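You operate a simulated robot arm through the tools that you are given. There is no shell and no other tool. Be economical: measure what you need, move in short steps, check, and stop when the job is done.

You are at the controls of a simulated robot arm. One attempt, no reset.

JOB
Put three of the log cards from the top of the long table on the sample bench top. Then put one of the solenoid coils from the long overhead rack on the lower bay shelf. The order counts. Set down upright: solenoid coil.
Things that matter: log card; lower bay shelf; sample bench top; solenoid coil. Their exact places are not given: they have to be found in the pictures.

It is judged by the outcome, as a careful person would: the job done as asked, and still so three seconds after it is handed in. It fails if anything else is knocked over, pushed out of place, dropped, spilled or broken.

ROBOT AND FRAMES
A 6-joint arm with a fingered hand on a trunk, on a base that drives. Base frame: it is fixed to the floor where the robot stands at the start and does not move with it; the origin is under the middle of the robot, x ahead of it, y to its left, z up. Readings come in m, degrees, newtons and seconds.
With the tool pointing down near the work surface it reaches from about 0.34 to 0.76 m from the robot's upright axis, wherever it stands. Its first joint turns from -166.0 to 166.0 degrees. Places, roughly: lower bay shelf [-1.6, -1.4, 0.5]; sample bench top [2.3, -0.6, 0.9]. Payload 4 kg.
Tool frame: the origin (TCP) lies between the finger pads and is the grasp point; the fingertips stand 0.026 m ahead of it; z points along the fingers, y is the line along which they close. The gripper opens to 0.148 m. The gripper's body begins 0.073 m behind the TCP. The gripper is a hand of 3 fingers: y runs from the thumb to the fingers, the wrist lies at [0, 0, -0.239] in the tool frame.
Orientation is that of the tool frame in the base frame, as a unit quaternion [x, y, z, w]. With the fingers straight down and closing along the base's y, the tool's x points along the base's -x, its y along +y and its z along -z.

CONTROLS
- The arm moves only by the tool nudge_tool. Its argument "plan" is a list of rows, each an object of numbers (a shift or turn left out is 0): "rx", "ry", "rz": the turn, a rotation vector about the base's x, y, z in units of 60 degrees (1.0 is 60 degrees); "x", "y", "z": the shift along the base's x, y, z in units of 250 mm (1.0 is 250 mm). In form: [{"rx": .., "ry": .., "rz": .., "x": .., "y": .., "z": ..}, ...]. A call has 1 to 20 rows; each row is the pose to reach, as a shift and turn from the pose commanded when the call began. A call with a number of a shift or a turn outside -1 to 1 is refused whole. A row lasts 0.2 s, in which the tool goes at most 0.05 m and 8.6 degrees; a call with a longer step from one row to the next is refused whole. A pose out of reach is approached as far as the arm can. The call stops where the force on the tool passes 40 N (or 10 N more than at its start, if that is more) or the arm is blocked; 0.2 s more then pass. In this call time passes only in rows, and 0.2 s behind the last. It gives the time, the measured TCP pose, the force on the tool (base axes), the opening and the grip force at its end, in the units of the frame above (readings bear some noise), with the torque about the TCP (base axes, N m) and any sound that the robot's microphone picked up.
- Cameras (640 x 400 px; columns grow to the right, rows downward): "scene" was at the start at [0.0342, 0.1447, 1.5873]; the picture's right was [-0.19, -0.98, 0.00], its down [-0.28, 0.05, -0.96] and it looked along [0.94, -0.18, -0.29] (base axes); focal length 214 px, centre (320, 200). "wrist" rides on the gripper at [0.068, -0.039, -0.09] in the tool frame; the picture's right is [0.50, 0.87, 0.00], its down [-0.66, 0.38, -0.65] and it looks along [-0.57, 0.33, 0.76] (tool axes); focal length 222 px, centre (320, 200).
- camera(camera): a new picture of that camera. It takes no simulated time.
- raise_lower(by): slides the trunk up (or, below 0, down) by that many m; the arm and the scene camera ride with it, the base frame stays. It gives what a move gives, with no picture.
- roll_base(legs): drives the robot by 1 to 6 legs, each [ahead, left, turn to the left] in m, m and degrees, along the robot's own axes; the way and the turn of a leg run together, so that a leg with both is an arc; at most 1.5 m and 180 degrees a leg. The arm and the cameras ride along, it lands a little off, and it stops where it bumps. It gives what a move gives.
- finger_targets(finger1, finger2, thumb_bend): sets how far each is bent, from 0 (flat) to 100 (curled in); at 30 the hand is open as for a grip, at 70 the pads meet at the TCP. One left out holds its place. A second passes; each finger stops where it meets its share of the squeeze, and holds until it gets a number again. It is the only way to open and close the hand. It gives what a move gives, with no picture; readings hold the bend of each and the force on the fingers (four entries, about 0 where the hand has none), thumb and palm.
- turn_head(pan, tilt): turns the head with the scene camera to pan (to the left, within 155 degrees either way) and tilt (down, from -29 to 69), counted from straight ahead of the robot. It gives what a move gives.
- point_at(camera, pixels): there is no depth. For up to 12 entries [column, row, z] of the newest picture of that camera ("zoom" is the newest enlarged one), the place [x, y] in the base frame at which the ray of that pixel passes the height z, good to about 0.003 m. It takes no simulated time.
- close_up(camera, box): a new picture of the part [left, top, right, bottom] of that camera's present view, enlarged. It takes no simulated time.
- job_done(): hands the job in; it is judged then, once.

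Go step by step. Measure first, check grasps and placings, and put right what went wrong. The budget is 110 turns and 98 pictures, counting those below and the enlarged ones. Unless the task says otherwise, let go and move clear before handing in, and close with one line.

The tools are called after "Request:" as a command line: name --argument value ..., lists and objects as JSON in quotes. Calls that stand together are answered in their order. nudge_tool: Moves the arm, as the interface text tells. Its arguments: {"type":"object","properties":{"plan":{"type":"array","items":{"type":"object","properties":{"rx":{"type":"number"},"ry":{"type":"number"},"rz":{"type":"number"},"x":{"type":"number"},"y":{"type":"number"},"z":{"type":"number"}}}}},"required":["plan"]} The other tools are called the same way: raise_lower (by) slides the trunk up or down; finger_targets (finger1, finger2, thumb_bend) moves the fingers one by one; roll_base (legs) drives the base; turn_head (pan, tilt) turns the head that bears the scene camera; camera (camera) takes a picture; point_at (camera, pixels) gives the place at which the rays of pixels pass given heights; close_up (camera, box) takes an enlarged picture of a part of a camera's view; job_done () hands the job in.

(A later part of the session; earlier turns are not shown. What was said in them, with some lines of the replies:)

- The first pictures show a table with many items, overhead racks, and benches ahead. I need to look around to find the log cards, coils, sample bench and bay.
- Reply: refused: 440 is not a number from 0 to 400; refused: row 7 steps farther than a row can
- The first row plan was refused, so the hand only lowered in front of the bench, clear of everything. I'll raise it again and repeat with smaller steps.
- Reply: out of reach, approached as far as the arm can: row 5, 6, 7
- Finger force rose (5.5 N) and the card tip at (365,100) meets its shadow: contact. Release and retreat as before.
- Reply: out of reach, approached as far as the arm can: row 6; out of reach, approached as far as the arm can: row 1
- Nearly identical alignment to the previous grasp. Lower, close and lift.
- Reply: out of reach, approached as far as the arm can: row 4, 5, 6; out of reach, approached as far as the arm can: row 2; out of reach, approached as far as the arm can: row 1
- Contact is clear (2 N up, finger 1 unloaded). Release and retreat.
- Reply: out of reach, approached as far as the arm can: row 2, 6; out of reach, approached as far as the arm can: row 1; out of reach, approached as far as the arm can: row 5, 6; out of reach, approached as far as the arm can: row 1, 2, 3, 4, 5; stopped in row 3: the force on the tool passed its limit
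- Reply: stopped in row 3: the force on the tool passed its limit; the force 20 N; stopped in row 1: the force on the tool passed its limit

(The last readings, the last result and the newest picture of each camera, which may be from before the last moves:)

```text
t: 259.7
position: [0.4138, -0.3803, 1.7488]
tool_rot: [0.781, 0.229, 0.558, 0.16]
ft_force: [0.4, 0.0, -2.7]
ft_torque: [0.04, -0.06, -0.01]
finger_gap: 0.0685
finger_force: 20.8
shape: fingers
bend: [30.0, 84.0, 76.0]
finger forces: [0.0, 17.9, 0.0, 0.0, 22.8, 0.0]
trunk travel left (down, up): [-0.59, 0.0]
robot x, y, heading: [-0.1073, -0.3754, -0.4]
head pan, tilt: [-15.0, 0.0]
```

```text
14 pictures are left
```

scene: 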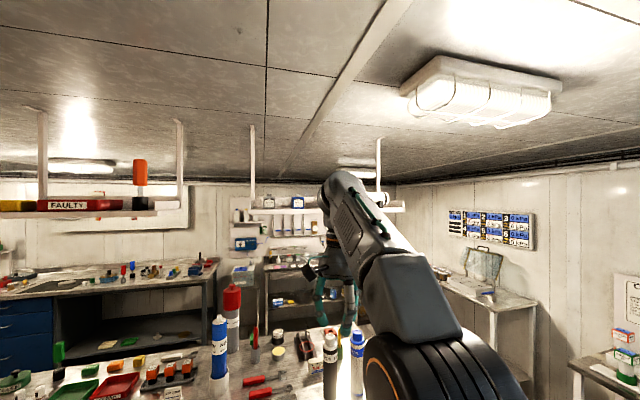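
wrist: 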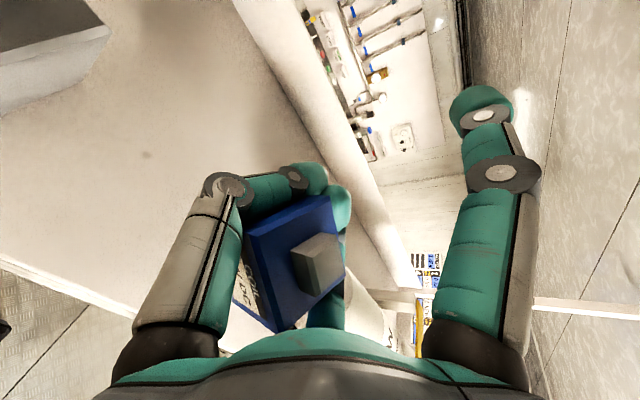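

Request:
roll_base --legs '[[-0.4, 0, 0]]'

Request:
nudge_tool --plan '[{"z": -0.15, "x": -0.04}, {"z": -0.3, "x": -0.08}, {"z": -0.45, "x": -0.1}, {"z": -0.6, "x": -0.1}, {"z": -0.75, "x": -0.1}, {"z": -0.9, "x": -0.1}, {"z": -1.0, "x": -0.1}]'

Request:
turn_head --pan -137 --tilt 30

Request:
camera --camera "scene"

```text
t: 262.2
position: [0.0112, -0.3754, 1.7513]
tool_rot: [0.779, 0.23, 0.561, 0.159]
ft_force: [0.3, 0.0, -3.0]
ft_torque: [0.0, -0.08, -0.01]
finger_gap: 0.0686
finger_force: 20.3
shape: fingers
bend: [30.0, 84.0, 76.0]
finger forces: [0.0, 17.9, 0.1, 0.0, 23.0, 0.0]
trunk travel left (down, up): [-0.59, 0.0]
robot x, y, heading: [-0.5076, -0.371, 0.1]
head pan, tilt: [-15.0, 0.0]
stopped in leg 1: the robot was blocked; the commanded pose is now the measured one
```

```text
t: 263.8
position: [0.0273, -0.3747, 1.7415]
tool_rot: [0.78, 0.231, 0.56, 0.159]
ft_force: [-0.2, -0.2, -1.7]
ft_torque: [0.03, -0.03, -0.03]
finger_gap: 0.0688
finger_force: 20.3
shape: fingers
bend: [30.0, 84.0, 76.0]
finger forces: [0.1, 17.9, 0.0, 0.0, 22.9, 0.0]
out of reach, approached as far as the arm can: row 1, 2, 3, 4, 5, 6, 7
trunk travel left (down, up): [-0.59, 0.0]
robot x, y, heading: [-0.5121, -0.3769, 0.0]
head pan, tilt: [-15.0, 0.0]
```

```text
t: 265.8
position: [0.0275, -0.3751, 1.7416]
tool_rot: [0.78, 0.231, 0.56, 0.159]
ft_force: [-0.1, -0.7, -2.3]
ft_torque: [0.03, -0.03, -0.02]
finger_gap: 0.0687
finger_force: 19.6
shape: fingers
bend: [30.0, 84.0, 76.0]
finger forces: [0.1, 17.6, 0.0, 0.1, 22.7, 0.1]
trunk travel left (down, up): [-0.59, 0.0]
robot x, y, heading: [-0.5072, -0.3705, 0.1]
head pan, tilt: [-137.0, 30.0]
```

```text
13 pictures are left
```

scene: 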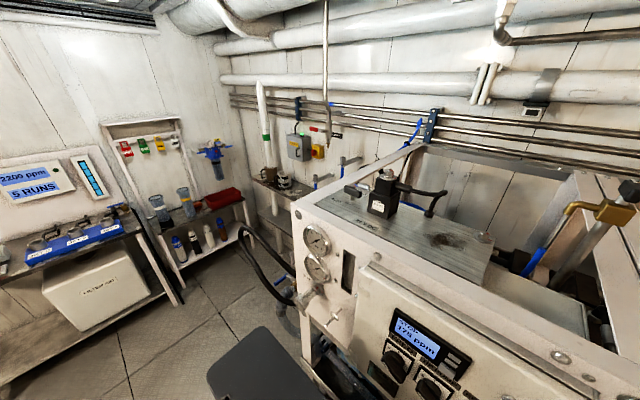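

Request:
nudge_tool --plan '[{"x": 0.1, "z": -0.1}, {"x": 0.15, "z": -0.2}, {"x": 0.2, "z": -0.35}, {"x": 0.2, "z": -0.5}, {"x": 0.2, "z": -0.65}, {"x": 0.2, "z": -0.8}]'

Request:
roll_base --legs '[[0.1, 0, 0], [0, -1.0, 0]]'

Request:
turn_head --pan -155 --tilt 32

Request:
camera --camera "scene"

```text
t: 267.2
position: [0.1297, -0.3758, 1.6938]
tool_rot: [0.779, 0.23, 0.561, 0.159]
ft_force: [-1.5, 0.2, -1.5]
ft_torque: [0.02, -0.03, 0.0]
finger_gap: 0.0687
finger_force: 20.1
shape: fingers
bend: [30.0, 84.0, 76.0]
finger forces: [0.1, 17.6, 0.1, 0.0, 22.7, 0.0]
out of reach, approached as far as the arm can: row 1, 2, 3, 4, 5, 6
trunk travel left (down, up): [-0.59, 0.0]
robot x, y, heading: [-0.5113, -0.3757, -0.0]
head pan, tilt: [-137.0, 30.0]
```

```text
t: 273.2
position: [0.2233, -1.3887, 1.6941]
tool_rot: [0.781, 0.225, 0.56, 0.162]
ft_force: [0.0, -0.6, -2.9]
ft_torque: [0.02, -0.07, 0.02]
finger_gap: 0.0685
finger_force: 19.6
shape: fingers
bend: [30.0, 84.0, 76.0]
finger forces: [0.0, 17.5, 0.1, 0.0, 22.6, 0.0]
trunk travel left (down, up): [-0.59, 0.0]
robot x, y, heading: [-0.418, -1.3787, -0.6]
head pan, tilt: [-137.0, 30.0]
```

```text
t: 274.0
position: [0.2237, -1.3883, 1.6925]
tool_rot: [0.781, 0.225, 0.559, 0.163]
ft_force: [0.1, 0.2, -2.7]
ft_torque: [0.02, -0.08, -0.02]
finger_gap: 0.0686
finger_force: 19.9
shape: fingers
bend: [30.0, 84.0, 76.0]
finger forces: [0.0, 17.5, 0.0, 0.0, 22.5, 0.0]
trunk travel left (down, up): [-0.59, 0.0]
robot x, y, heading: [-0.414, -1.3793, -0.7]
head pan, tilt: [-154.7, 32.0]
```

```text
12 pictures are left
```

scene: 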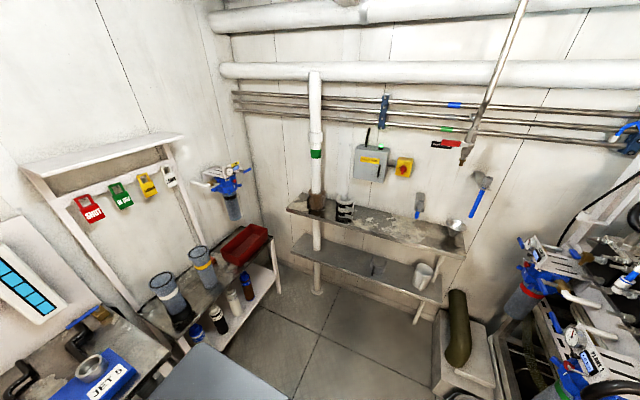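

Request:
point_at --camera "scene" --pixels '[[292, 253, 0.5], [440, 303, 0.5], [300, 236, 0.5], [443, 265, 0.5], [288, 210, 0.8], [460, 257, 0.8], [425, 290, 0.5], [370, 268, 0.5], [435, 385, 0.0], [280, 245, 0.3], [190, 345, 0.3]]'

Request:
close_up --camera "scene" --box '[272, 170, 480, 300]'

```text
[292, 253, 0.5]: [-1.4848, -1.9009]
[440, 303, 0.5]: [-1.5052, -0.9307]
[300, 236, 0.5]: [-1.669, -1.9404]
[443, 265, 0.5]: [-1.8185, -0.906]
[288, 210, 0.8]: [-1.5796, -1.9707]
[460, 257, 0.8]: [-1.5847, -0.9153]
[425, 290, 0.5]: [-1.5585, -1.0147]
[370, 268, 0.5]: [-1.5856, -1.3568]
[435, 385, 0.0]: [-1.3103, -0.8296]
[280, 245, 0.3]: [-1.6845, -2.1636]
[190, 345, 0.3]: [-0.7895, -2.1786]
```

```text
3.08 times, centred on (376, 235) of scene
```

zoom: 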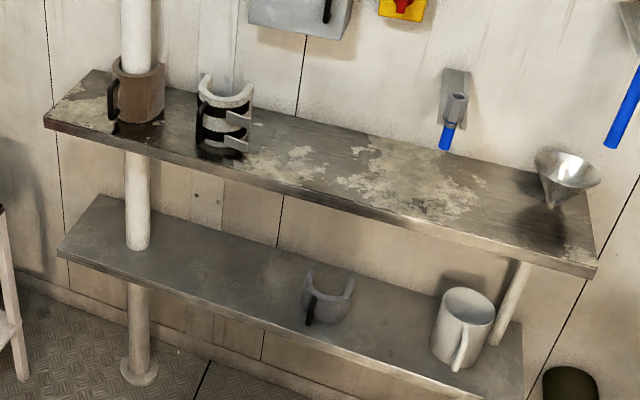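

Request:
nudge_tool --plan '[{"x": -0.08, "z": -0.13}, {"x": -0.16, "z": -0.26}, {"x": -0.24, "z": -0.39}, {"x": -0.32, "z": -0.52}, {"x": -0.32, "z": -0.52}, {"x": -0.32, "z": -0.52}]'

```text
t: 275.4
position: [0.2238, -1.3885, 1.6919]
tool_rot: [0.781, 0.225, 0.56, 0.162]
ft_force: [0.2, 0.0, -2.1]
ft_torque: [0.0, -0.05, -0.02]
finger_gap: 0.0688
finger_force: 19.9
shape: fingers
bend: [30.0, 84.0, 76.0]
finger forces: [0.0, 17.5, 0.0, 0.0, 22.7, 0.0]
out of reach, approached as far as the arm can: row 1, 2, 3, 4, 5, 6
trunk travel left (down, up): [-0.59, 0.0]
robot x, y, heading: [-0.4174, -1.3774, -0.6]
head pan, tilt: [-154.7, 32.0]
```

Request:
nudge_tool --plan '[{"x": -0.14, "z": 0.05}, {"x": -0.28, "z": 0.1}, {"x": -0.42, "z": 0.12}, {"x": -0.56, "z": 0.1}, {"x": -0.62, "z": 0.0}, {"x": -0.66, "z": -0.1}]'

```text
t: 276.8
position: [0.0931, -1.3878, 1.7508]
tool_rot: [0.782, 0.225, 0.558, 0.162]
ft_force: [0.6, -0.6, -1.7]
ft_torque: [-0.07, -0.08, 0.0]
finger_gap: 0.0688
finger_force: 20.0
shape: fingers
bend: [30.0, 84.0, 76.0]
finger forces: [0.0, 17.2, 0.1, 0.0, 22.6, 0.0]
out of reach, approached as far as the arm can: row 1, 2, 3, 4, 5, 6
trunk travel left (down, up): [-0.59, 0.0]
robot x, y, heading: [-0.4161, -1.3797, -0.7]
head pan, tilt: [-154.7, 32.0]
```

Request:
nudge_tool --plan '[{"x": -0.1, "z": -0.15}, {"x": -0.2, "z": -0.3}, {"x": -0.3, "z": -0.45}, {"x": -0.3, "z": -0.6}, {"x": -0.2, "z": -0.7}, {"x": -0.1, "z": -0.8}, {"x": -0.0, "z": -0.9}, {"x": 0.0, "z": -1.0}, {"x": -0.1, "z": -1.0}, {"x": -0.2, "z": -1.0}, {"x": -0.3, "z": -1.0}, {"x": -0.4, "z": -1.0}, {"x": -0.4, "z": -1.0}, {"x": -0.4, "z": -1.0}, {"x": -0.4, "z": -1.0}]'

```text
t: 280.0
position: [0.1046, -1.3879, 1.7469]
tool_rot: [0.781, 0.226, 0.559, 0.162]
ft_force: [0.3, -0.1, -1.8]
ft_torque: [-0.01, -0.03, -0.02]
finger_gap: 0.0688
finger_force: 19.9
shape: fingers
bend: [30.0, 84.0, 76.0]
finger forces: [0.0, 17.2, 0.0, 0.0, 22.5, 0.1]
out of reach, approached as far as the arm can: row 1, 2, 3, 4, 5, 6, 7, 8, 9, 10, 11, 12, 13, 14, 15
trunk travel left (down, up): [-0.59, 0.0]
robot x, y, heading: [-0.4157, -1.3735, -1.0]
head pan, tilt: [-154.7, 32.0]
```

Request:
nudge_tool --plan '[{"ry": 0.14, "z": -0.1}, {"ry": 0.28, "z": -0.2}, {"ry": 0.42, "z": -0.35}, {"ry": 0.56, "z": -0.5}, {"ry": 0.7, "z": -0.65}, {"ry": 0.7, "z": -0.8}, {"ry": 0.7, "z": -0.9}]'

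```text
t: 281.6
position: [0.1039, -1.3886, 1.5314]
tool_rot: [0.93, 0.269, 0.242, 0.07]
ft_force: [0.9, -0.3, -1.8]
ft_torque: [0.01, -0.05, 0.02]
finger_gap: 0.0687
finger_force: 19.2
shape: fingers
bend: [30.0, 84.0, 76.0]
finger forces: [0.0, 16.3, 0.0, 0.0, 21.7, 0.0]
out of reach, approached as far as the arm can: row 1, 2, 3, 4, 5
trunk travel left (down, up): [-0.59, 0.0]
robot x, y, heading: [-0.4146, -1.3745, -0.7]
head pan, tilt: [-154.7, 32.0]
```

Request:
nudge_tool --plan '[{"z": -0.15}, {"z": -0.3}, {"z": -0.42, "ry": -0.14}, {"z": -0.54, "ry": -0.28}, {"z": -0.66, "ry": -0.42}, {"z": -0.78, "ry": -0.56}, {"z": -0.9, "ry": -0.7}]'

Request:
close_up --camera "wrist" --box '[160, 140, 480, 340]'

```text
t: 283.2
position: [0.1023, -1.3874, 1.3054]
tool_rot: [0.782, 0.226, 0.559, 0.162]
ft_force: [-0.2, 0.4, -1.5]
ft_torque: [0.0, -0.05, -0.01]
finger_gap: 0.0684
finger_force: 17.2
shape: fingers
bend: [30.0, 84.0, 76.0]
finger forces: [0.0, 14.3, 0.1, 0.0, 20.4, 0.0]
out of reach, approached as far as the arm can: row 6
trunk travel left (down, up): [-0.59, 0.0]
robot x, y, heading: [-0.4148, -1.379, -0.9]
head pan, tilt: [-154.7, 32.0]
```

```text
2.00 times, centred on (320, 240) of wrist
```

zoom: 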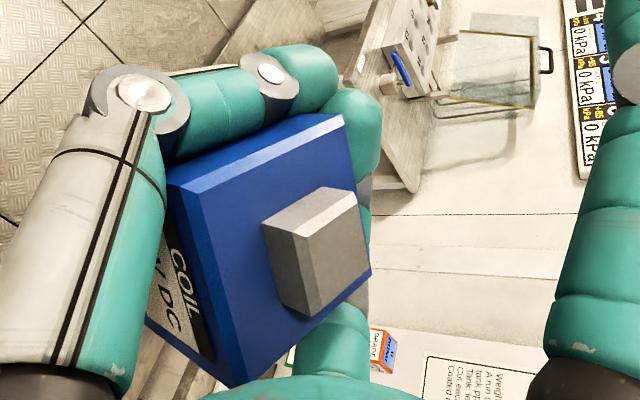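

Request:
roll_base --legs '[[0, 0.1, 0], [0, 0, -90], [0, 0, -89]]'

Request:
raise_lower --by -0.3

Request:
turn_head --pan 10 --tilt 30

Request:
camera --camera "scene"

```text
t: 291.9
position: [-0.9306, -1.2962, 1.3078]
tool_rot: [-0.246, 0.775, 0.147, -0.563]
ft_force: [-0.2, -0.7, -2.5]
ft_torque: [0.01, 0.08, 0.03]
finger_gap: 0.0684
finger_force: 12.7
shape: fingers
bend: [30.0, 84.0, 76.0]
finger forces: [0.1, 13.1, 0.1, 0.0, 12.5, 0.1]
trunk travel left (down, up): [-0.59, 0.0]
robot x, y, heading: [-0.4118, -1.281, -177.2]
head pan, tilt: [-154.7, 32.0]
```

```text
t: 294.9
position: [-0.9307, -1.2958, 1.0054]
tool_rot: [-0.247, 0.775, 0.147, -0.563]
ft_force: [-0.5, 0.6, -1.9]
ft_torque: [0.0, 0.08, 0.0]
finger_gap: 0.0685
finger_force: 13.1
shape: fingers
bend: [30.0, 84.0, 76.0]
finger forces: [0.0, 13.2, 0.1, 0.0, 12.5, 0.0]
trunk travel left (down, up): [-0.29, 0.3]
robot x, y, heading: [-0.4221, -1.2765, -177.7]
head pan, tilt: [-154.7, 32.0]
```

```text
t: 297.4
position: [-0.9296, -1.2956, 1.0058]
tool_rot: [-0.246, 0.774, 0.146, -0.564]
ft_force: [-0.1, 0.2, -2.5]
ft_torque: [-0.05, 0.06, -0.04]
finger_gap: 0.0684
finger_force: 13.1
shape: fingers
bend: [30.0, 84.0, 76.0]
finger forces: [0.1, 13.1, 0.0, 0.1, 12.5, 0.0]
trunk travel left (down, up): [-0.29, 0.3]
robot x, y, heading: [-0.4125, -1.2731, -177.4]
head pan, tilt: [10.0, 30.0]
```

```text
9 pictures are left
```

scene: 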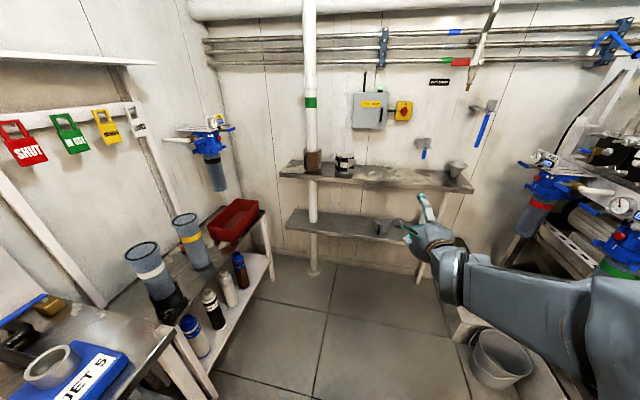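

Request:
point_at --camera "scene" --pixels '[[287, 225, 0.5], [340, 237, 0.5], [287, 225, 0.45], [340, 237, 0.45], [340, 237, 0.55], [340, 216, 0.5], [380, 232, 0.5], [281, 175, 0.8], [340, 184, 0.8], [313, 222, 0.5]]'

```text
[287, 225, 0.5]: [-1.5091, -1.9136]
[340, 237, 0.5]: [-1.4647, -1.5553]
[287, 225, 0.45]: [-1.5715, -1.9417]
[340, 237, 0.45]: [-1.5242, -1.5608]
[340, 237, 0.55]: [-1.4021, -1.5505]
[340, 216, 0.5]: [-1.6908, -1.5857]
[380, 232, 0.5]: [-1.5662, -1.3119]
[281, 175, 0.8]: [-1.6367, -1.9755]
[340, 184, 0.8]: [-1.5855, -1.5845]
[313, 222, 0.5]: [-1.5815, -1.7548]
```

Request:
raise_lower --by -0.29

Request:
nudge_tool --plan '[{"z": -0.1}, {"z": -0.2}, {"z": -0.3}, {"z": -0.36}]'

Request:
roll_base --legs '[[0.2, 0.24, -2.6], [0.25, 0, 0]]'

```text
t: 300.3
position: [-0.9299, -1.2953, 0.7154]
tool_rot: [-0.247, 0.775, 0.147, -0.563]
ft_force: [0.2, 0.6, -1.7]
ft_torque: [-0.01, 0.04, -0.01]
finger_gap: 0.0685
finger_force: 12.9
shape: fingers
bend: [30.0, 84.0, 76.0]
finger forces: [0.0, 13.2, 0.0, 0.1, 12.4, 0.1]
trunk travel left (down, up): [0.0, 0.59]
robot x, y, heading: [-0.4138, -1.2755, -177.6]
head pan, tilt: [10.0, 30.0]
```

```text
t: 301.3
position: [-0.9453, -1.2971, 0.6346]
tool_rot: [-0.246, 0.775, 0.147, -0.563]
ft_force: [-0.1, -0.8, -2.0]
ft_torque: [-0.01, 0.07, -0.01]
finger_gap: 0.0683
finger_force: 13.1
shape: fingers
bend: [30.0, 84.0, 76.0]
finger forces: [0.0, 13.1, 0.0, 0.0, 12.6, 0.0]
out of reach, approached as far as the arm can: row 3, 4
trunk travel left (down, up): [0.0, 0.59]
robot x, y, heading: [-0.4165, -1.2778, -177.5]
head pan, tilt: [10.0, 30.0]
```

```text
t: 304.8
position: [-1.3877, -1.5168, 0.6346]
tool_rot: [-0.23, 0.781, 0.159, -0.559]
ft_force: [0.8, -0.6, -1.8]
ft_torque: [-0.02, 0.09, 0.0]
finger_gap: 0.0686
finger_force: 13.1
shape: fingers
bend: [30.0, 84.0, 76.0]
finger forces: [0.0, 13.0, 0.0, 0.1, 12.6, 0.0]
trunk travel left (down, up): [0.0, 0.59]
robot x, y, heading: [-0.8571, -1.5221, 179.8]
head pan, tilt: [10.0, 30.0]
```

Request:
nudge_tool --plan '[{"x": -0.16}, {"x": -0.32, "z": -0.03, "y": -0.03}, {"x": -0.48, "z": -0.06, "y": -0.06}, {"x": -0.62, "z": -0.08, "y": -0.06}, {"x": -0.7, "z": -0.1, "y": -0.06}]'

Request:
camera --camera "wrist"

```text
t: 306.0
position: [-1.5632, -1.5316, 0.6094]
tool_rot: [-0.23, 0.78, 0.159, -0.56]
ft_force: [0.2, -0.4, -1.7]
ft_torque: [0.01, 0.05, 0.03]
finger_gap: 0.0686
finger_force: 11.9
shape: fingers
bend: [30.0, 84.0, 76.0]
finger forces: [0.1, 13.0, 0.0, 0.0, 12.7, 0.0]
trunk travel left (down, up): [0.0, 0.59]
robot x, y, heading: [-0.8575, -1.5181, 180.0]
head pan, tilt: [10.0, 30.0]
```

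```text
8 pictures are left
```

wrist: 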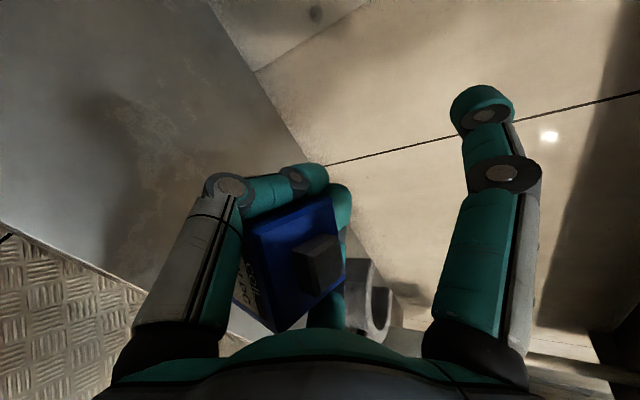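

Request:
point_at --camera "wrist" --pixels '[[350, 300, 0.5], [372, 260, 0.56], [345, 320, 0.56], [60, 255, 0.5], [270, 70, 0.5]]'

```text
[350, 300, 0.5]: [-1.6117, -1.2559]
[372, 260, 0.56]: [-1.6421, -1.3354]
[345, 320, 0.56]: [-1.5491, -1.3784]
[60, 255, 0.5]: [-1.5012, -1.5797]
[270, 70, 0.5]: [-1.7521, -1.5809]
```

Request:
point_at --camera "wrist" --pixels '[[335, 200, 0.595], [245, 232, 0.595], [347, 272, 0.595], [278, 332, 0.595]]'

Request:
nudge_tool --plan '[{"y": -0.06, "z": -0.04}, {"y": -0.08, "z": -0.1}, {"y": -0.08, "z": -0.13}]'

Request:
nudge_tool --plan '[{"z": -0.016}]'

```text
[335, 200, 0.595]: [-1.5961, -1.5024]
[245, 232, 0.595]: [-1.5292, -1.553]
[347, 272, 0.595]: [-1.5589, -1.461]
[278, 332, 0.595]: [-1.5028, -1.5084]
```

```text
t: 306.8
position: [-1.5633, -1.5537, 0.5783]
tool_rot: [-0.23, 0.781, 0.159, -0.559]
ft_force: [0.4, 0.0, -2.2]
ft_torque: [0.03, 0.06, 0.0]
finger_gap: 0.0686
finger_force: 13.1
shape: fingers
bend: [30.0, 84.0, 76.0]
finger forces: [0.1, 13.1, 0.1, 0.1, 12.7, 0.0]
trunk travel left (down, up): [0.0, 0.59]
robot x, y, heading: [-0.8564, -1.5235, 180.0]
head pan, tilt: [10.0, 30.0]
```

```text
t: 307.2
position: [-1.5642, -1.5529, 0.5742]
tool_rot: [-0.229, 0.781, 0.16, -0.559]
ft_force: [-0.4, -0.1, -1.7]
ft_torque: [0.01, 0.04, 0.03]
finger_gap: 0.0687
finger_force: 12.9
shape: fingers
bend: [30.0, 84.0, 76.0]
finger forces: [0.1, 13.2, 0.0, 0.0, 12.9, 0.0]
trunk travel left (down, up): [0.0, 0.59]
robot x, y, heading: [-0.8549, -1.5207, 179.7]
head pan, tilt: [10.0, 30.0]
```

Request:
nudge_tool --plan '[{"x": -0.06}, {"x": -0.12}]'

Request:
close_up --camera "wrist" --box '[200, 160, 392, 340]'

```text
t: 307.8
position: [-1.5934, -1.5532, 0.5742]
tool_rot: [-0.229, 0.781, 0.159, -0.559]
ft_force: [0.0, -0.2, -1.7]
ft_torque: [0.0, 0.09, 0.02]
finger_gap: 0.0686
finger_force: 12.5
shape: fingers
bend: [30.0, 84.0, 76.0]
finger forces: [0.0, 13.0, 0.1, 0.0, 12.8, 0.0]
trunk travel left (down, up): [0.0, 0.59]
robot x, y, heading: [-0.8564, -1.5206, 179.7]
head pan, tilt: [10.0, 30.0]
```

```text
2.22 times, centred on (296, 250) of wrist
```

zoom: 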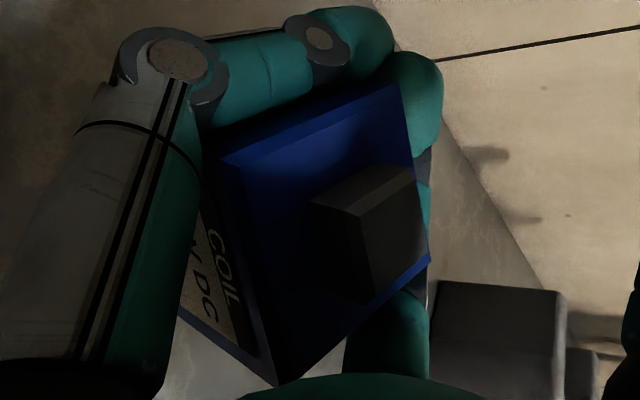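

Request:
nudge_tool --plan '[{"z": 0.1}, {"z": 0.12, "rx": -0.042, "ry": -0.09}, {"z": 0.12, "rx": -0.083, "ry": -0.178}, {"z": 0.12, "rx": -0.124, "ry": -0.266}]'

Request:
close_up --camera "wrist" --box '[200, 160, 392, 340]'

```text
t: 308.8
position: [-1.5937, -1.5553, 0.6028]
tool_rot: [-0.216, 0.854, 0.079, -0.467]
ft_force: [0.3, 0.3, -1.9]
ft_torque: [-0.01, 0.06, -0.02]
finger_gap: 0.0687
finger_force: 12.8
shape: fingers
bend: [30.0, 84.0, 76.0]
finger forces: [0.0, 13.4, 0.1, 0.0, 12.9, 0.0]
trunk travel left (down, up): [0.0, 0.59]
robot x, y, heading: [-0.8553, -1.5228, 179.8]
head pan, tilt: [10.0, 30.0]
```

```text
2.22 times, centred on (296, 250) of wrist
```

zoom: 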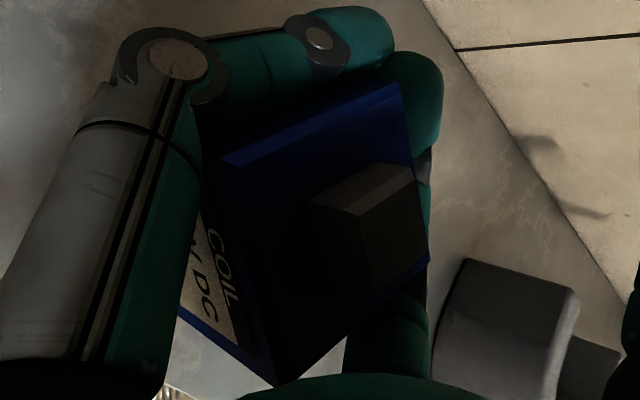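

Request:
nudge_tool --plan '[{"z": -0.06}, {"z": -0.12}]'

Request:
nudge_tool --plan '[{"z": -0.02}]'

Request:
nudge_tool --plan '[{"z": -0.016}]'

Request:
nudge_tool --plan '[{"z": -0.012}]'

```text
t: 309.4
position: [-1.593, -1.5518, 0.5735]
tool_rot: [-0.213, 0.859, 0.076, -0.459]
ft_force: [1.0, 0.7, -2.1]
ft_torque: [0.0, 0.05, 0.01]
finger_gap: 0.0684
finger_force: 12.6
shape: fingers
bend: [30.0, 84.0, 76.0]
finger forces: [0.0, 13.3, 0.0, 0.0, 12.7, 0.1]
trunk travel left (down, up): [0.0, 0.59]
robot x, y, heading: [-0.8559, -1.5225, 180.2]
head pan, tilt: [10.0, 30.0]
```

```text
t: 309.8
position: [-1.5927, -1.5531, 0.5693]
tool_rot: [-0.213, 0.859, 0.075, -0.459]
ft_force: [0.1, -0.3, -2.1]
ft_torque: [0.0, 0.09, 0.02]
finger_gap: 0.0687
finger_force: 13.4
shape: fingers
bend: [30.0, 84.0, 76.0]
finger forces: [0.0, 13.2, 0.0, 0.0, 12.8, 0.0]
trunk travel left (down, up): [0.0, 0.59]
robot x, y, heading: [-0.8539, -1.5182, 179.6]
head pan, tilt: [10.0, 30.0]
```

```text
t: 310.2
position: [-1.5921, -1.5525, 0.5652]
tool_rot: [-0.213, 0.859, 0.075, -0.459]
ft_force: [0.1, 0.3, -2.8]
ft_torque: [0.02, 0.11, 0.02]
finger_gap: 0.0686
finger_force: 13.1
shape: fingers
bend: [30.0, 84.0, 76.0]
finger forces: [0.0, 13.3, 0.0, 0.0, 12.8, 0.0]
trunk travel left (down, up): [0.0, 0.59]
robot x, y, heading: [-0.858, -1.5199, 179.5]
head pan, tilt: [10.0, 30.0]
```

```text
t: 310.6
position: [-1.5917, -1.5523, 0.5618]
tool_rot: [-0.212, 0.859, 0.075, -0.46]
ft_force: [0.4, 0.2, -2.2]
ft_torque: [-0.02, 0.06, -0.02]
finger_gap: 0.0685
finger_force: 12.7
shape: fingers
bend: [30.0, 84.0, 76.0]
finger forces: [0.0, 13.3, 0.0, 0.0, 12.7, 0.1]
trunk travel left (down, up): [0.0, 0.59]
robot x, y, heading: [-0.8571, -1.5196, 179.9]
head pan, tilt: [10.0, 30.0]
```

Request:
nudge_tool --plan '[{"z": -0.014}]'

Request:
nudge_tool --plan '[{"z": -0.012}]'

Request:
nudge_tool --plan '[{"z": -0.01}]'

```text
t: 311.0
position: [-1.5926, -1.552, 0.5586]
tool_rot: [-0.212, 0.859, 0.075, -0.46]
ft_force: [-0.9, 0.2, -1.4]
ft_torque: [-0.01, 0.1, 0.01]
finger_gap: 0.0684
finger_force: 13.3
shape: fingers
bend: [30.0, 84.0, 76.0]
finger forces: [0.0, 13.3, 0.0, 0.0, 12.8, 0.0]
trunk travel left (down, up): [0.0, 0.59]
robot x, y, heading: [-0.8548, -1.5263, 179.8]
head pan, tilt: [10.0, 30.0]
```

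```text
t: 311.4
position: [-1.5925, -1.5531, 0.5559]
tool_rot: [-0.213, 0.859, 0.076, -0.459]
ft_force: [-0.6, -0.6, -2.3]
ft_torque: [0.0, 0.08, 0.02]
finger_gap: 0.0684
finger_force: 12.8
shape: fingers
bend: [30.0, 84.0, 76.0]
finger forces: [0.0, 13.3, 0.1, 0.0, 12.8, 0.1]
trunk travel left (down, up): [0.0, 0.59]
robot x, y, heading: [-0.8534, -1.528, 179.7]
head pan, tilt: [10.0, 30.0]
```

```text
t: 311.8
position: [-1.5922, -1.5517, 0.5526]
tool_rot: [-0.212, 0.859, 0.076, -0.459]
ft_force: [0.5, 1.1, -2.0]
ft_torque: [0.0, 0.05, -0.03]
finger_gap: 0.0683
finger_force: 13.1
shape: fingers
bend: [30.0, 84.0, 76.0]
finger forces: [0.0, 13.3, 0.0, 0.1, 12.8, 0.0]
trunk travel left (down, up): [0.0, 0.59]
robot x, y, heading: [-0.8574, -1.5227, 179.7]
head pan, tilt: [10.0, 30.0]
```

Request:
nudge_tool --plan '[{"z": -0.012}]'

Request:
nudge_tool --plan '[{"z": -0.012}]'

Request:
nudge_tool --plan '[{"z": -0.012}]'

Request:
nudge_tool --plan '[{"z": -0.01}]'

```text
t: 312.2
position: [-1.593, -1.5531, 0.5487]
tool_rot: [-0.212, 0.86, 0.076, -0.459]
ft_force: [0.0, 0.1, -2.7]
ft_torque: [0.0, 0.08, 0.0]
finger_gap: 0.0683
finger_force: 12.6
shape: fingers
bend: [30.0, 84.0, 76.0]
finger forces: [0.0, 13.4, 0.1, 0.1, 12.7, 0.0]
trunk travel left (down, up): [0.0, 0.59]
robot x, y, heading: [-0.8559, -1.5233, 179.6]
head pan, tilt: [10.0, 30.0]
```

```text
t: 312.6
position: [-1.5933, -1.5531, 0.5486]
tool_rot: [-0.213, 0.859, 0.075, -0.459]
ft_force: [0.5, 0.4, -3.0]
ft_torque: [0.04, 0.09, 0.0]
finger_gap: 0.0683
finger_force: 12.9
shape: fingers
bend: [30.0, 84.0, 76.0]
finger forces: [0.0, 13.3, 0.1, 0.0, 12.9, 0.0]
trunk travel left (down, up): [0.0, 0.59]
robot x, y, heading: [-0.8578, -1.5228, 179.9]
head pan, tilt: [10.0, 30.0]
```

```text
t: 313.0
position: [-1.5919, -1.5529, 0.5426]
tool_rot: [-0.212, 0.859, 0.076, -0.459]
ft_force: [1.1, -0.1, -0.7]
ft_torque: [0.02, 0.08, 0.03]
finger_gap: 0.0684
finger_force: 13.1
shape: fingers
bend: [30.0, 84.0, 76.0]
finger forces: [0.0, 13.3, 0.0, 0.0, 12.8, 0.0]
trunk travel left (down, up): [0.0, 0.59]
robot x, y, heading: [-0.8581, -1.5235, 180.0]
head pan, tilt: [10.0, 30.0]
```

```text
t: 313.4
position: [-1.592, -1.5532, 0.5415]
tool_rot: [-0.213, 0.859, 0.076, -0.459]
ft_force: [-0.7, 0.1, -2.7]
ft_torque: [0.02, 0.05, -0.01]
finger_gap: 0.0682
finger_force: 12.6
shape: fingers
bend: [30.0, 84.0, 76.0]
finger forces: [0.1, 13.3, 0.1, 0.1, 12.8, 0.0]
trunk travel left (down, up): [0.0, 0.59]
robot x, y, heading: [-0.8576, -1.5232, 180.0]
head pan, tilt: [10.0, 30.0]
```

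Still no contact at TCP z 0.5415; one look with the scene camera to judge the remaining gap.

Request:
turn_head --pan 5 --tilt 32

Request:
close_up --camera "scene" --box '[200, 130, 440, 280]'

```text
t: 314.1
position: [-1.5917, -1.5532, 0.541]
tool_rot: [-0.212, 0.859, 0.075, -0.459]
ft_force: [0.2, -0.8, -1.8]
ft_torque: [0.04, 0.06, 0.0]
finger_gap: 0.0685
finger_force: 12.9
shape: fingers
bend: [30.0, 84.0, 76.0]
finger forces: [0.1, 13.3, 0.0, 0.0, 12.8, 0.0]
trunk travel left (down, up): [0.0, 0.59]
robot x, y, heading: [-0.8568, -1.5214, 179.9]
head pan, tilt: [5.0, 32.0]
```

```text
2.67 times, centred on (320, 205) of scene
```

zoom: 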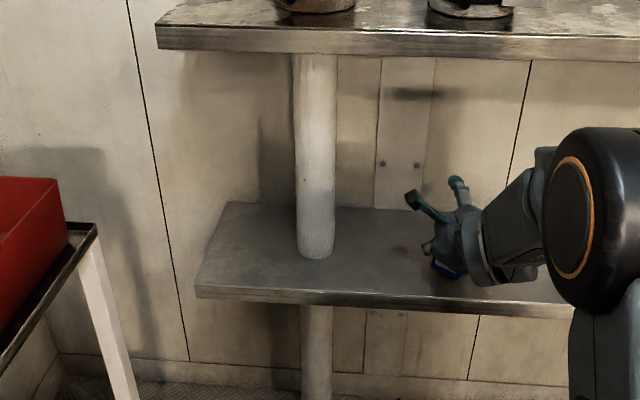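

Request:
nudge_tool --plan '[{"z": -0.012}]'

Request:
nudge_tool --plan '[{"z": -0.012}]'

Request:
close_up --camera "scene" --box '[340, 190, 404, 246]'

```text
t: 314.5
position: [-1.5927, -1.5524, 0.5378]
tool_rot: [-0.212, 0.86, 0.076, -0.459]
ft_force: [-0.9, 0.2, -2.4]
ft_torque: [0.03, 0.09, 0.0]
finger_gap: 0.0684
finger_force: 12.8
shape: fingers
bend: [30.0, 84.0, 76.0]
finger forces: [0.0, 13.4, 0.0, 0.0, 12.8, 0.1]
trunk travel left (down, up): [0.0, 0.59]
robot x, y, heading: [-0.8534, -1.5231, 179.8]
head pan, tilt: [5.0, 32.0]
```

```text
t: 314.9
position: [-1.5922, -1.5528, 0.5356]
tool_rot: [-0.212, 0.859, 0.076, -0.459]
ft_force: [0.0, -0.3, -1.7]
ft_torque: [-0.04, 0.08, 0.02]
finger_gap: 0.0686
finger_force: 13.1
shape: fingers
bend: [30.0, 84.0, 76.0]
finger forces: [0.0, 13.4, 0.1, 0.0, 12.8, 0.0]
trunk travel left (down, up): [0.0, 0.59]
robot x, y, heading: [-0.8577, -1.5217, 179.7]
head pan, tilt: [5.0, 32.0]
```

```text
7.14 times, centred on (372, 218) of scene
```

zoom: 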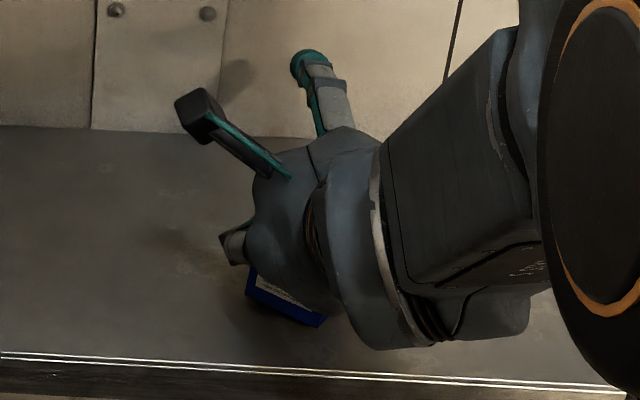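

Request:
nudge_tool --plan '[{"z": -0.012}]'

Request:
nudge_tool --plan '[{"z": -0.012}]'

Request:
nudge_tool --plan '[{"z": -0.012}]'

Request:
nudge_tool --plan '[{"z": -0.012}]'

```text
t: 315.3
position: [-1.5927, -1.5529, 0.533]
tool_rot: [-0.213, 0.859, 0.076, -0.459]
ft_force: [-0.2, -0.9, -1.1]
ft_torque: [0.04, 0.02, 0.0]
finger_gap: 0.0682
finger_force: 13.1
shape: fingers
bend: [30.0, 84.0, 76.0]
finger forces: [0.0, 13.4, 0.0, 0.0, 13.2, 0.0]
trunk travel left (down, up): [0.0, 0.59]
robot x, y, heading: [-0.8566, -1.5227, 179.9]
head pan, tilt: [5.0, 32.0]
```

```text
t: 315.7
position: [-1.5916, -1.5521, 0.5304]
tool_rot: [-0.213, 0.858, 0.075, -0.46]
ft_force: [-0.9, -0.9, 4.0]
ft_torque: [0.16, -0.09, -0.03]
finger_gap: 0.0682
finger_force: 20.5
shape: fingers
bend: [30.0, 84.0, 77.0]
finger forces: [0.1, 17.6, 0.0, 0.0, 23.8, 0.0]
trunk travel left (down, up): [0.0, 0.59]
robot x, y, heading: [-0.8564, -1.5234, 179.8]
head pan, tilt: [5.0, 32.0]
```

```text
t: 316.1
position: [-1.5927, -1.5526, 0.5297]
tool_rot: [-0.213, 0.858, 0.076, -0.461]
ft_force: [1.5, -4.2, 13.5]
ft_torque: [0.09, -0.29, -0.13]
finger_gap: 0.068
finger_force: 25.3
shape: fingers
bend: [30.0, 84.0, 78.0]
finger forces: [0.1, 19.9, 0.1, 0.0, 30.1, 0.0]
trunk travel left (down, up): [0.0, 0.59]
robot x, y, heading: [-0.8525, -1.5208, 179.8]
head pan, tilt: [5.0, 32.0]
```

```text
t: 316.5
position: [-1.5932, -1.5528, 0.5268]
tool_rot: [-0.213, 0.857, 0.076, -0.462]
ft_force: [1.2, -7.4, 21.9]
ft_torque: [0.04, -0.49, -0.11]
finger_gap: 0.0676
finger_force: 27.9
shape: fingers
bend: [30.0, 84.0, 79.0]
finger forces: [0.1, 21.6, 0.0, 0.1, 35.0, 0.1]
trunk travel left (down, up): [0.0, 0.59]
robot x, y, heading: [-0.8564, -1.5236, 179.8]
head pan, tilt: [5.0, 32.0]
```

Request:
nudge_tool --plan '[{"z": 0.02}]'

Request:
finger_targets --finger2 68 --thumb_bend 66

Request:
camera --camera "wrist"

```text
t: 316.9
position: [-1.5924, -1.552, 0.5272]
tool_rot: [-0.212, 0.86, 0.075, -0.459]
ft_force: [-0.9, -3.7, 6.4]
ft_torque: [0.11, -0.12, -0.02]
finger_gap: 0.0679
finger_force: 27.6
shape: fingers
bend: [30.0, 84.0, 79.0]
finger forces: [0.0, 22.8, 0.0, 0.0, 31.8, 0.1]
trunk travel left (down, up): [0.0, 0.59]
robot x, y, heading: [-0.854, -1.5246, 179.9]
head pan, tilt: [5.0, 32.0]
```

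```text
t: 317.9
position: [-1.5925, -1.5513, 0.5289]
tool_rot: [-0.212, 0.859, 0.076, -0.459]
ft_force: [0.9, 2.0, 5.0]
ft_torque: [0.22, -0.14, 0.09]
finger_gap: 0.0766
finger_force: 8.0
shape: fingers
bend: [30.0, 66.0, 66.0]
finger forces: [0.0, 8.4, 0.0, 0.0, 6.5, 0.1]
trunk travel left (down, up): [0.0, 0.59]
robot x, y, heading: [-0.8546, -1.5244, 179.9]
head pan, tilt: [5.0, 32.0]
```

```text
3 pictures are left
```

wrist: 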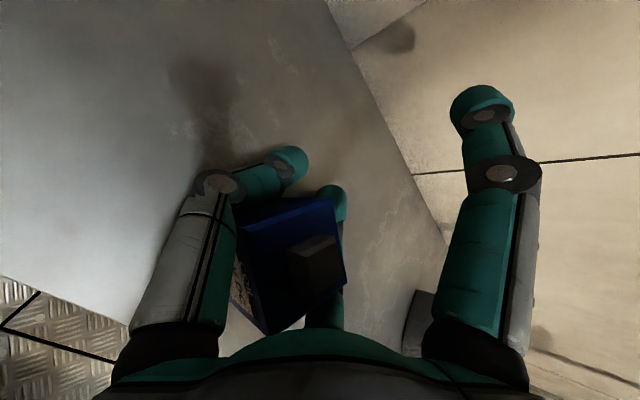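

Request:
finger_targets --finger2 60 --thumb_bend 60

Request:
finger_targets --finger2 54 --thumb_bend 54

```text
t: 318.9
position: [-1.5927, -1.5523, 0.5296]
tool_rot: [-0.213, 0.859, 0.074, -0.46]
ft_force: [-1.8, -1.7, 8.4]
ft_torque: [-0.08, 0.15, 0.0]
finger_gap: 0.0799
finger_force: 5.6
shape: fingers
bend: [30.0, 62.0, 62.0]
finger forces: [0.1, 4.3, 0.0, 0.1, 6.9, 0.0]
trunk travel left (down, up): [0.0, 0.59]
robot x, y, heading: [-0.8587, -1.5233, 179.7]
head pan, tilt: [5.0, 32.0]
```

```text
t: 319.9
position: [-1.5919, -1.5522, 0.5306]
tool_rot: [-0.212, 0.858, 0.077, -0.461]
ft_force: [-4.3, -2.0, 23.6]
ft_torque: [-0.32, 0.51, -0.14]
finger_gap: 0.083
finger_force: 11.6
shape: fingers
bend: [30.0, 60.0, 59.0]
finger forces: [0.0, 7.0, 0.1, 0.0, 16.2, 0.0]
trunk travel left (down, up): [0.0, 0.59]
robot x, y, heading: [-0.8584, -1.5206, 179.8]
head pan, tilt: [5.0, 32.0]
```

Request:
nudge_tool --plan '[{"z": 0.02}, {"z": 0.04}, {"z": 0.05}]'

Request:
finger_targets --finger2 48 --thumb_bend 48

Request:
close_up --camera "wrist" --box '[160, 130, 480, 350]'

```text
t: 320.7
position: [-1.5921, -1.5526, 0.54]
tool_rot: [-0.213, 0.86, 0.075, -0.458]
ft_force: [0.1, -0.6, 1.7]
ft_torque: [0.02, 0.01, 0.03]
finger_gap: 0.0906
finger_force: 0.3
shape: fingers
bend: [30.0, 56.0, 54.0]
finger forces: [0.1, 1.3, 0.0, 0.0, 0.0, 0.1]
trunk travel left (down, up): [0.0, 0.59]
robot x, y, heading: [-0.8565, -1.5226, 179.9]
head pan, tilt: [5.0, 32.0]
```

```text
t: 321.7
position: [-1.5929, -1.5521, 0.5406]
tool_rot: [-0.213, 0.86, 0.076, -0.458]
ft_force: [0.7, -1.5, 3.1]
ft_torque: [0.08, 0.1, 0.02]
finger_gap: 0.0992
finger_force: 2.3
shape: fingers
bend: [30.0, 52.0, 48.0]
finger forces: [0.1, 4.0, 0.1, 0.0, 0.0, 0.1]
trunk travel left (down, up): [0.0, 0.59]
robot x, y, heading: [-0.8539, -1.5224, 179.6]
head pan, tilt: [5.0, 32.0]
```

```text
1.82 times, centred on (320, 240) of wrist
```

zoom: 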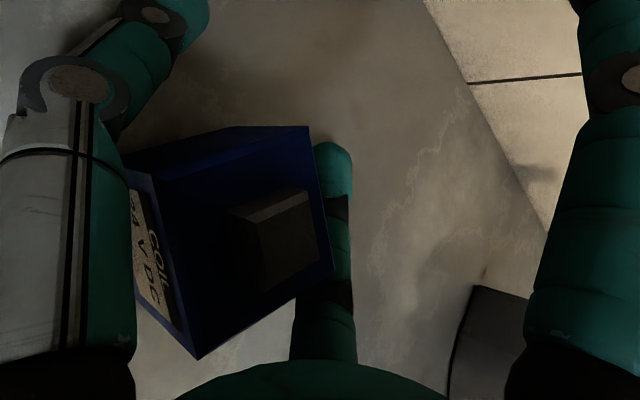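

Request:
nudge_tool --plan '[{"z": 0.02, "y": 0.012}, {"z": 0.035, "x": 0.02, "y": 0.018}, {"z": 0.06, "x": 0.06, "y": 0.022}, {"z": 0.09, "x": 0.11, "y": 0.026}, {"z": 0.13, "x": 0.17, "y": 0.03}, {"z": 0.18, "x": 0.25, "y": 0.034}, {"z": 0.24, "x": 0.35, "y": 0.04}, {"z": 0.3, "x": 0.5, "y": 0.045}, {"z": 0.3, "x": 0.6, "y": 0.045}]'

Request:
close_up --camera "wrist" --box '[120, 0, 440, 200]'

```text
t: 323.7
position: [-1.4413, -1.5403, 0.6153]
tool_rot: [-0.213, 0.859, 0.075, -0.459]
ft_force: [-0.6, -1.0, 0.7]
ft_torque: [0.02, -0.02, 0.0]
finger_gap: 0.099
finger_force: 0.1
shape: fingers
bend: [30.0, 48.0, 48.0]
finger forces: [0.0, 0.0, 0.1, 0.0, 0.0, 0.1]
trunk travel left (down, up): [0.0, 0.59]
robot x, y, heading: [-0.8545, -1.5194, 179.8]
head pan, tilt: [5.0, 32.0]
```

```text
2.00 times, centred on (280, 100) of wrist
```

zoom: 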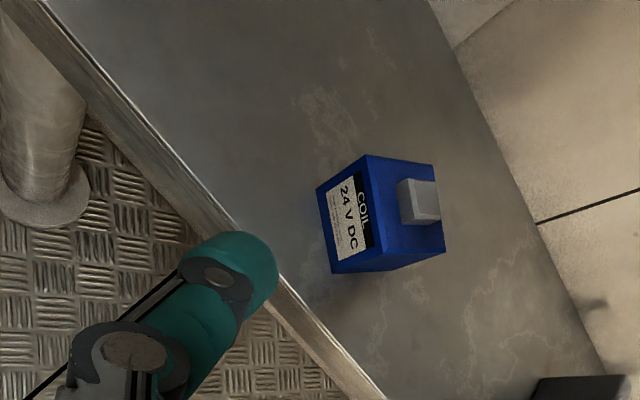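

Request:
roll_base --legs '[[-0.25, 0, 0]]'

Request:
camera --camera "scene"

```text
t: 325.5
position: [-1.1851, -1.5424, 0.6145]
tool_rot: [-0.215, 0.859, 0.075, -0.459]
ft_force: [-0.4, -0.1, -0.1]
ft_torque: [0.02, -0.01, -0.03]
finger_gap: 0.0991
finger_force: 0.1
shape: fingers
bend: [30.0, 48.0, 48.0]
finger forces: [0.0, 0.1, 0.1, 0.1, 0.1, 0.1]
trunk travel left (down, up): [0.0, 0.59]
robot x, y, heading: [-0.5989, -1.5224, -180.0]
head pan, tilt: [5.0, 32.0]
```

```text
0 pictures are left
```

scene: 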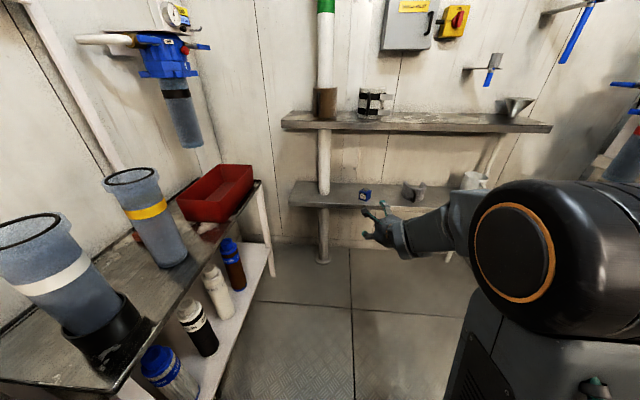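

The blue coil stands upright on the lower bay shelf at (365,195), nothing around it is disturbed, and the hand is clear, so I'm handing in.

Request:
job_done

```text
The job is handed in.
```

The job is handed in: three log cards (250, 225 and 200 ppm) lie flat on the sample bench top, and after them the blue 24 V DC solenoid coil was set upright on the lower bay shelf.
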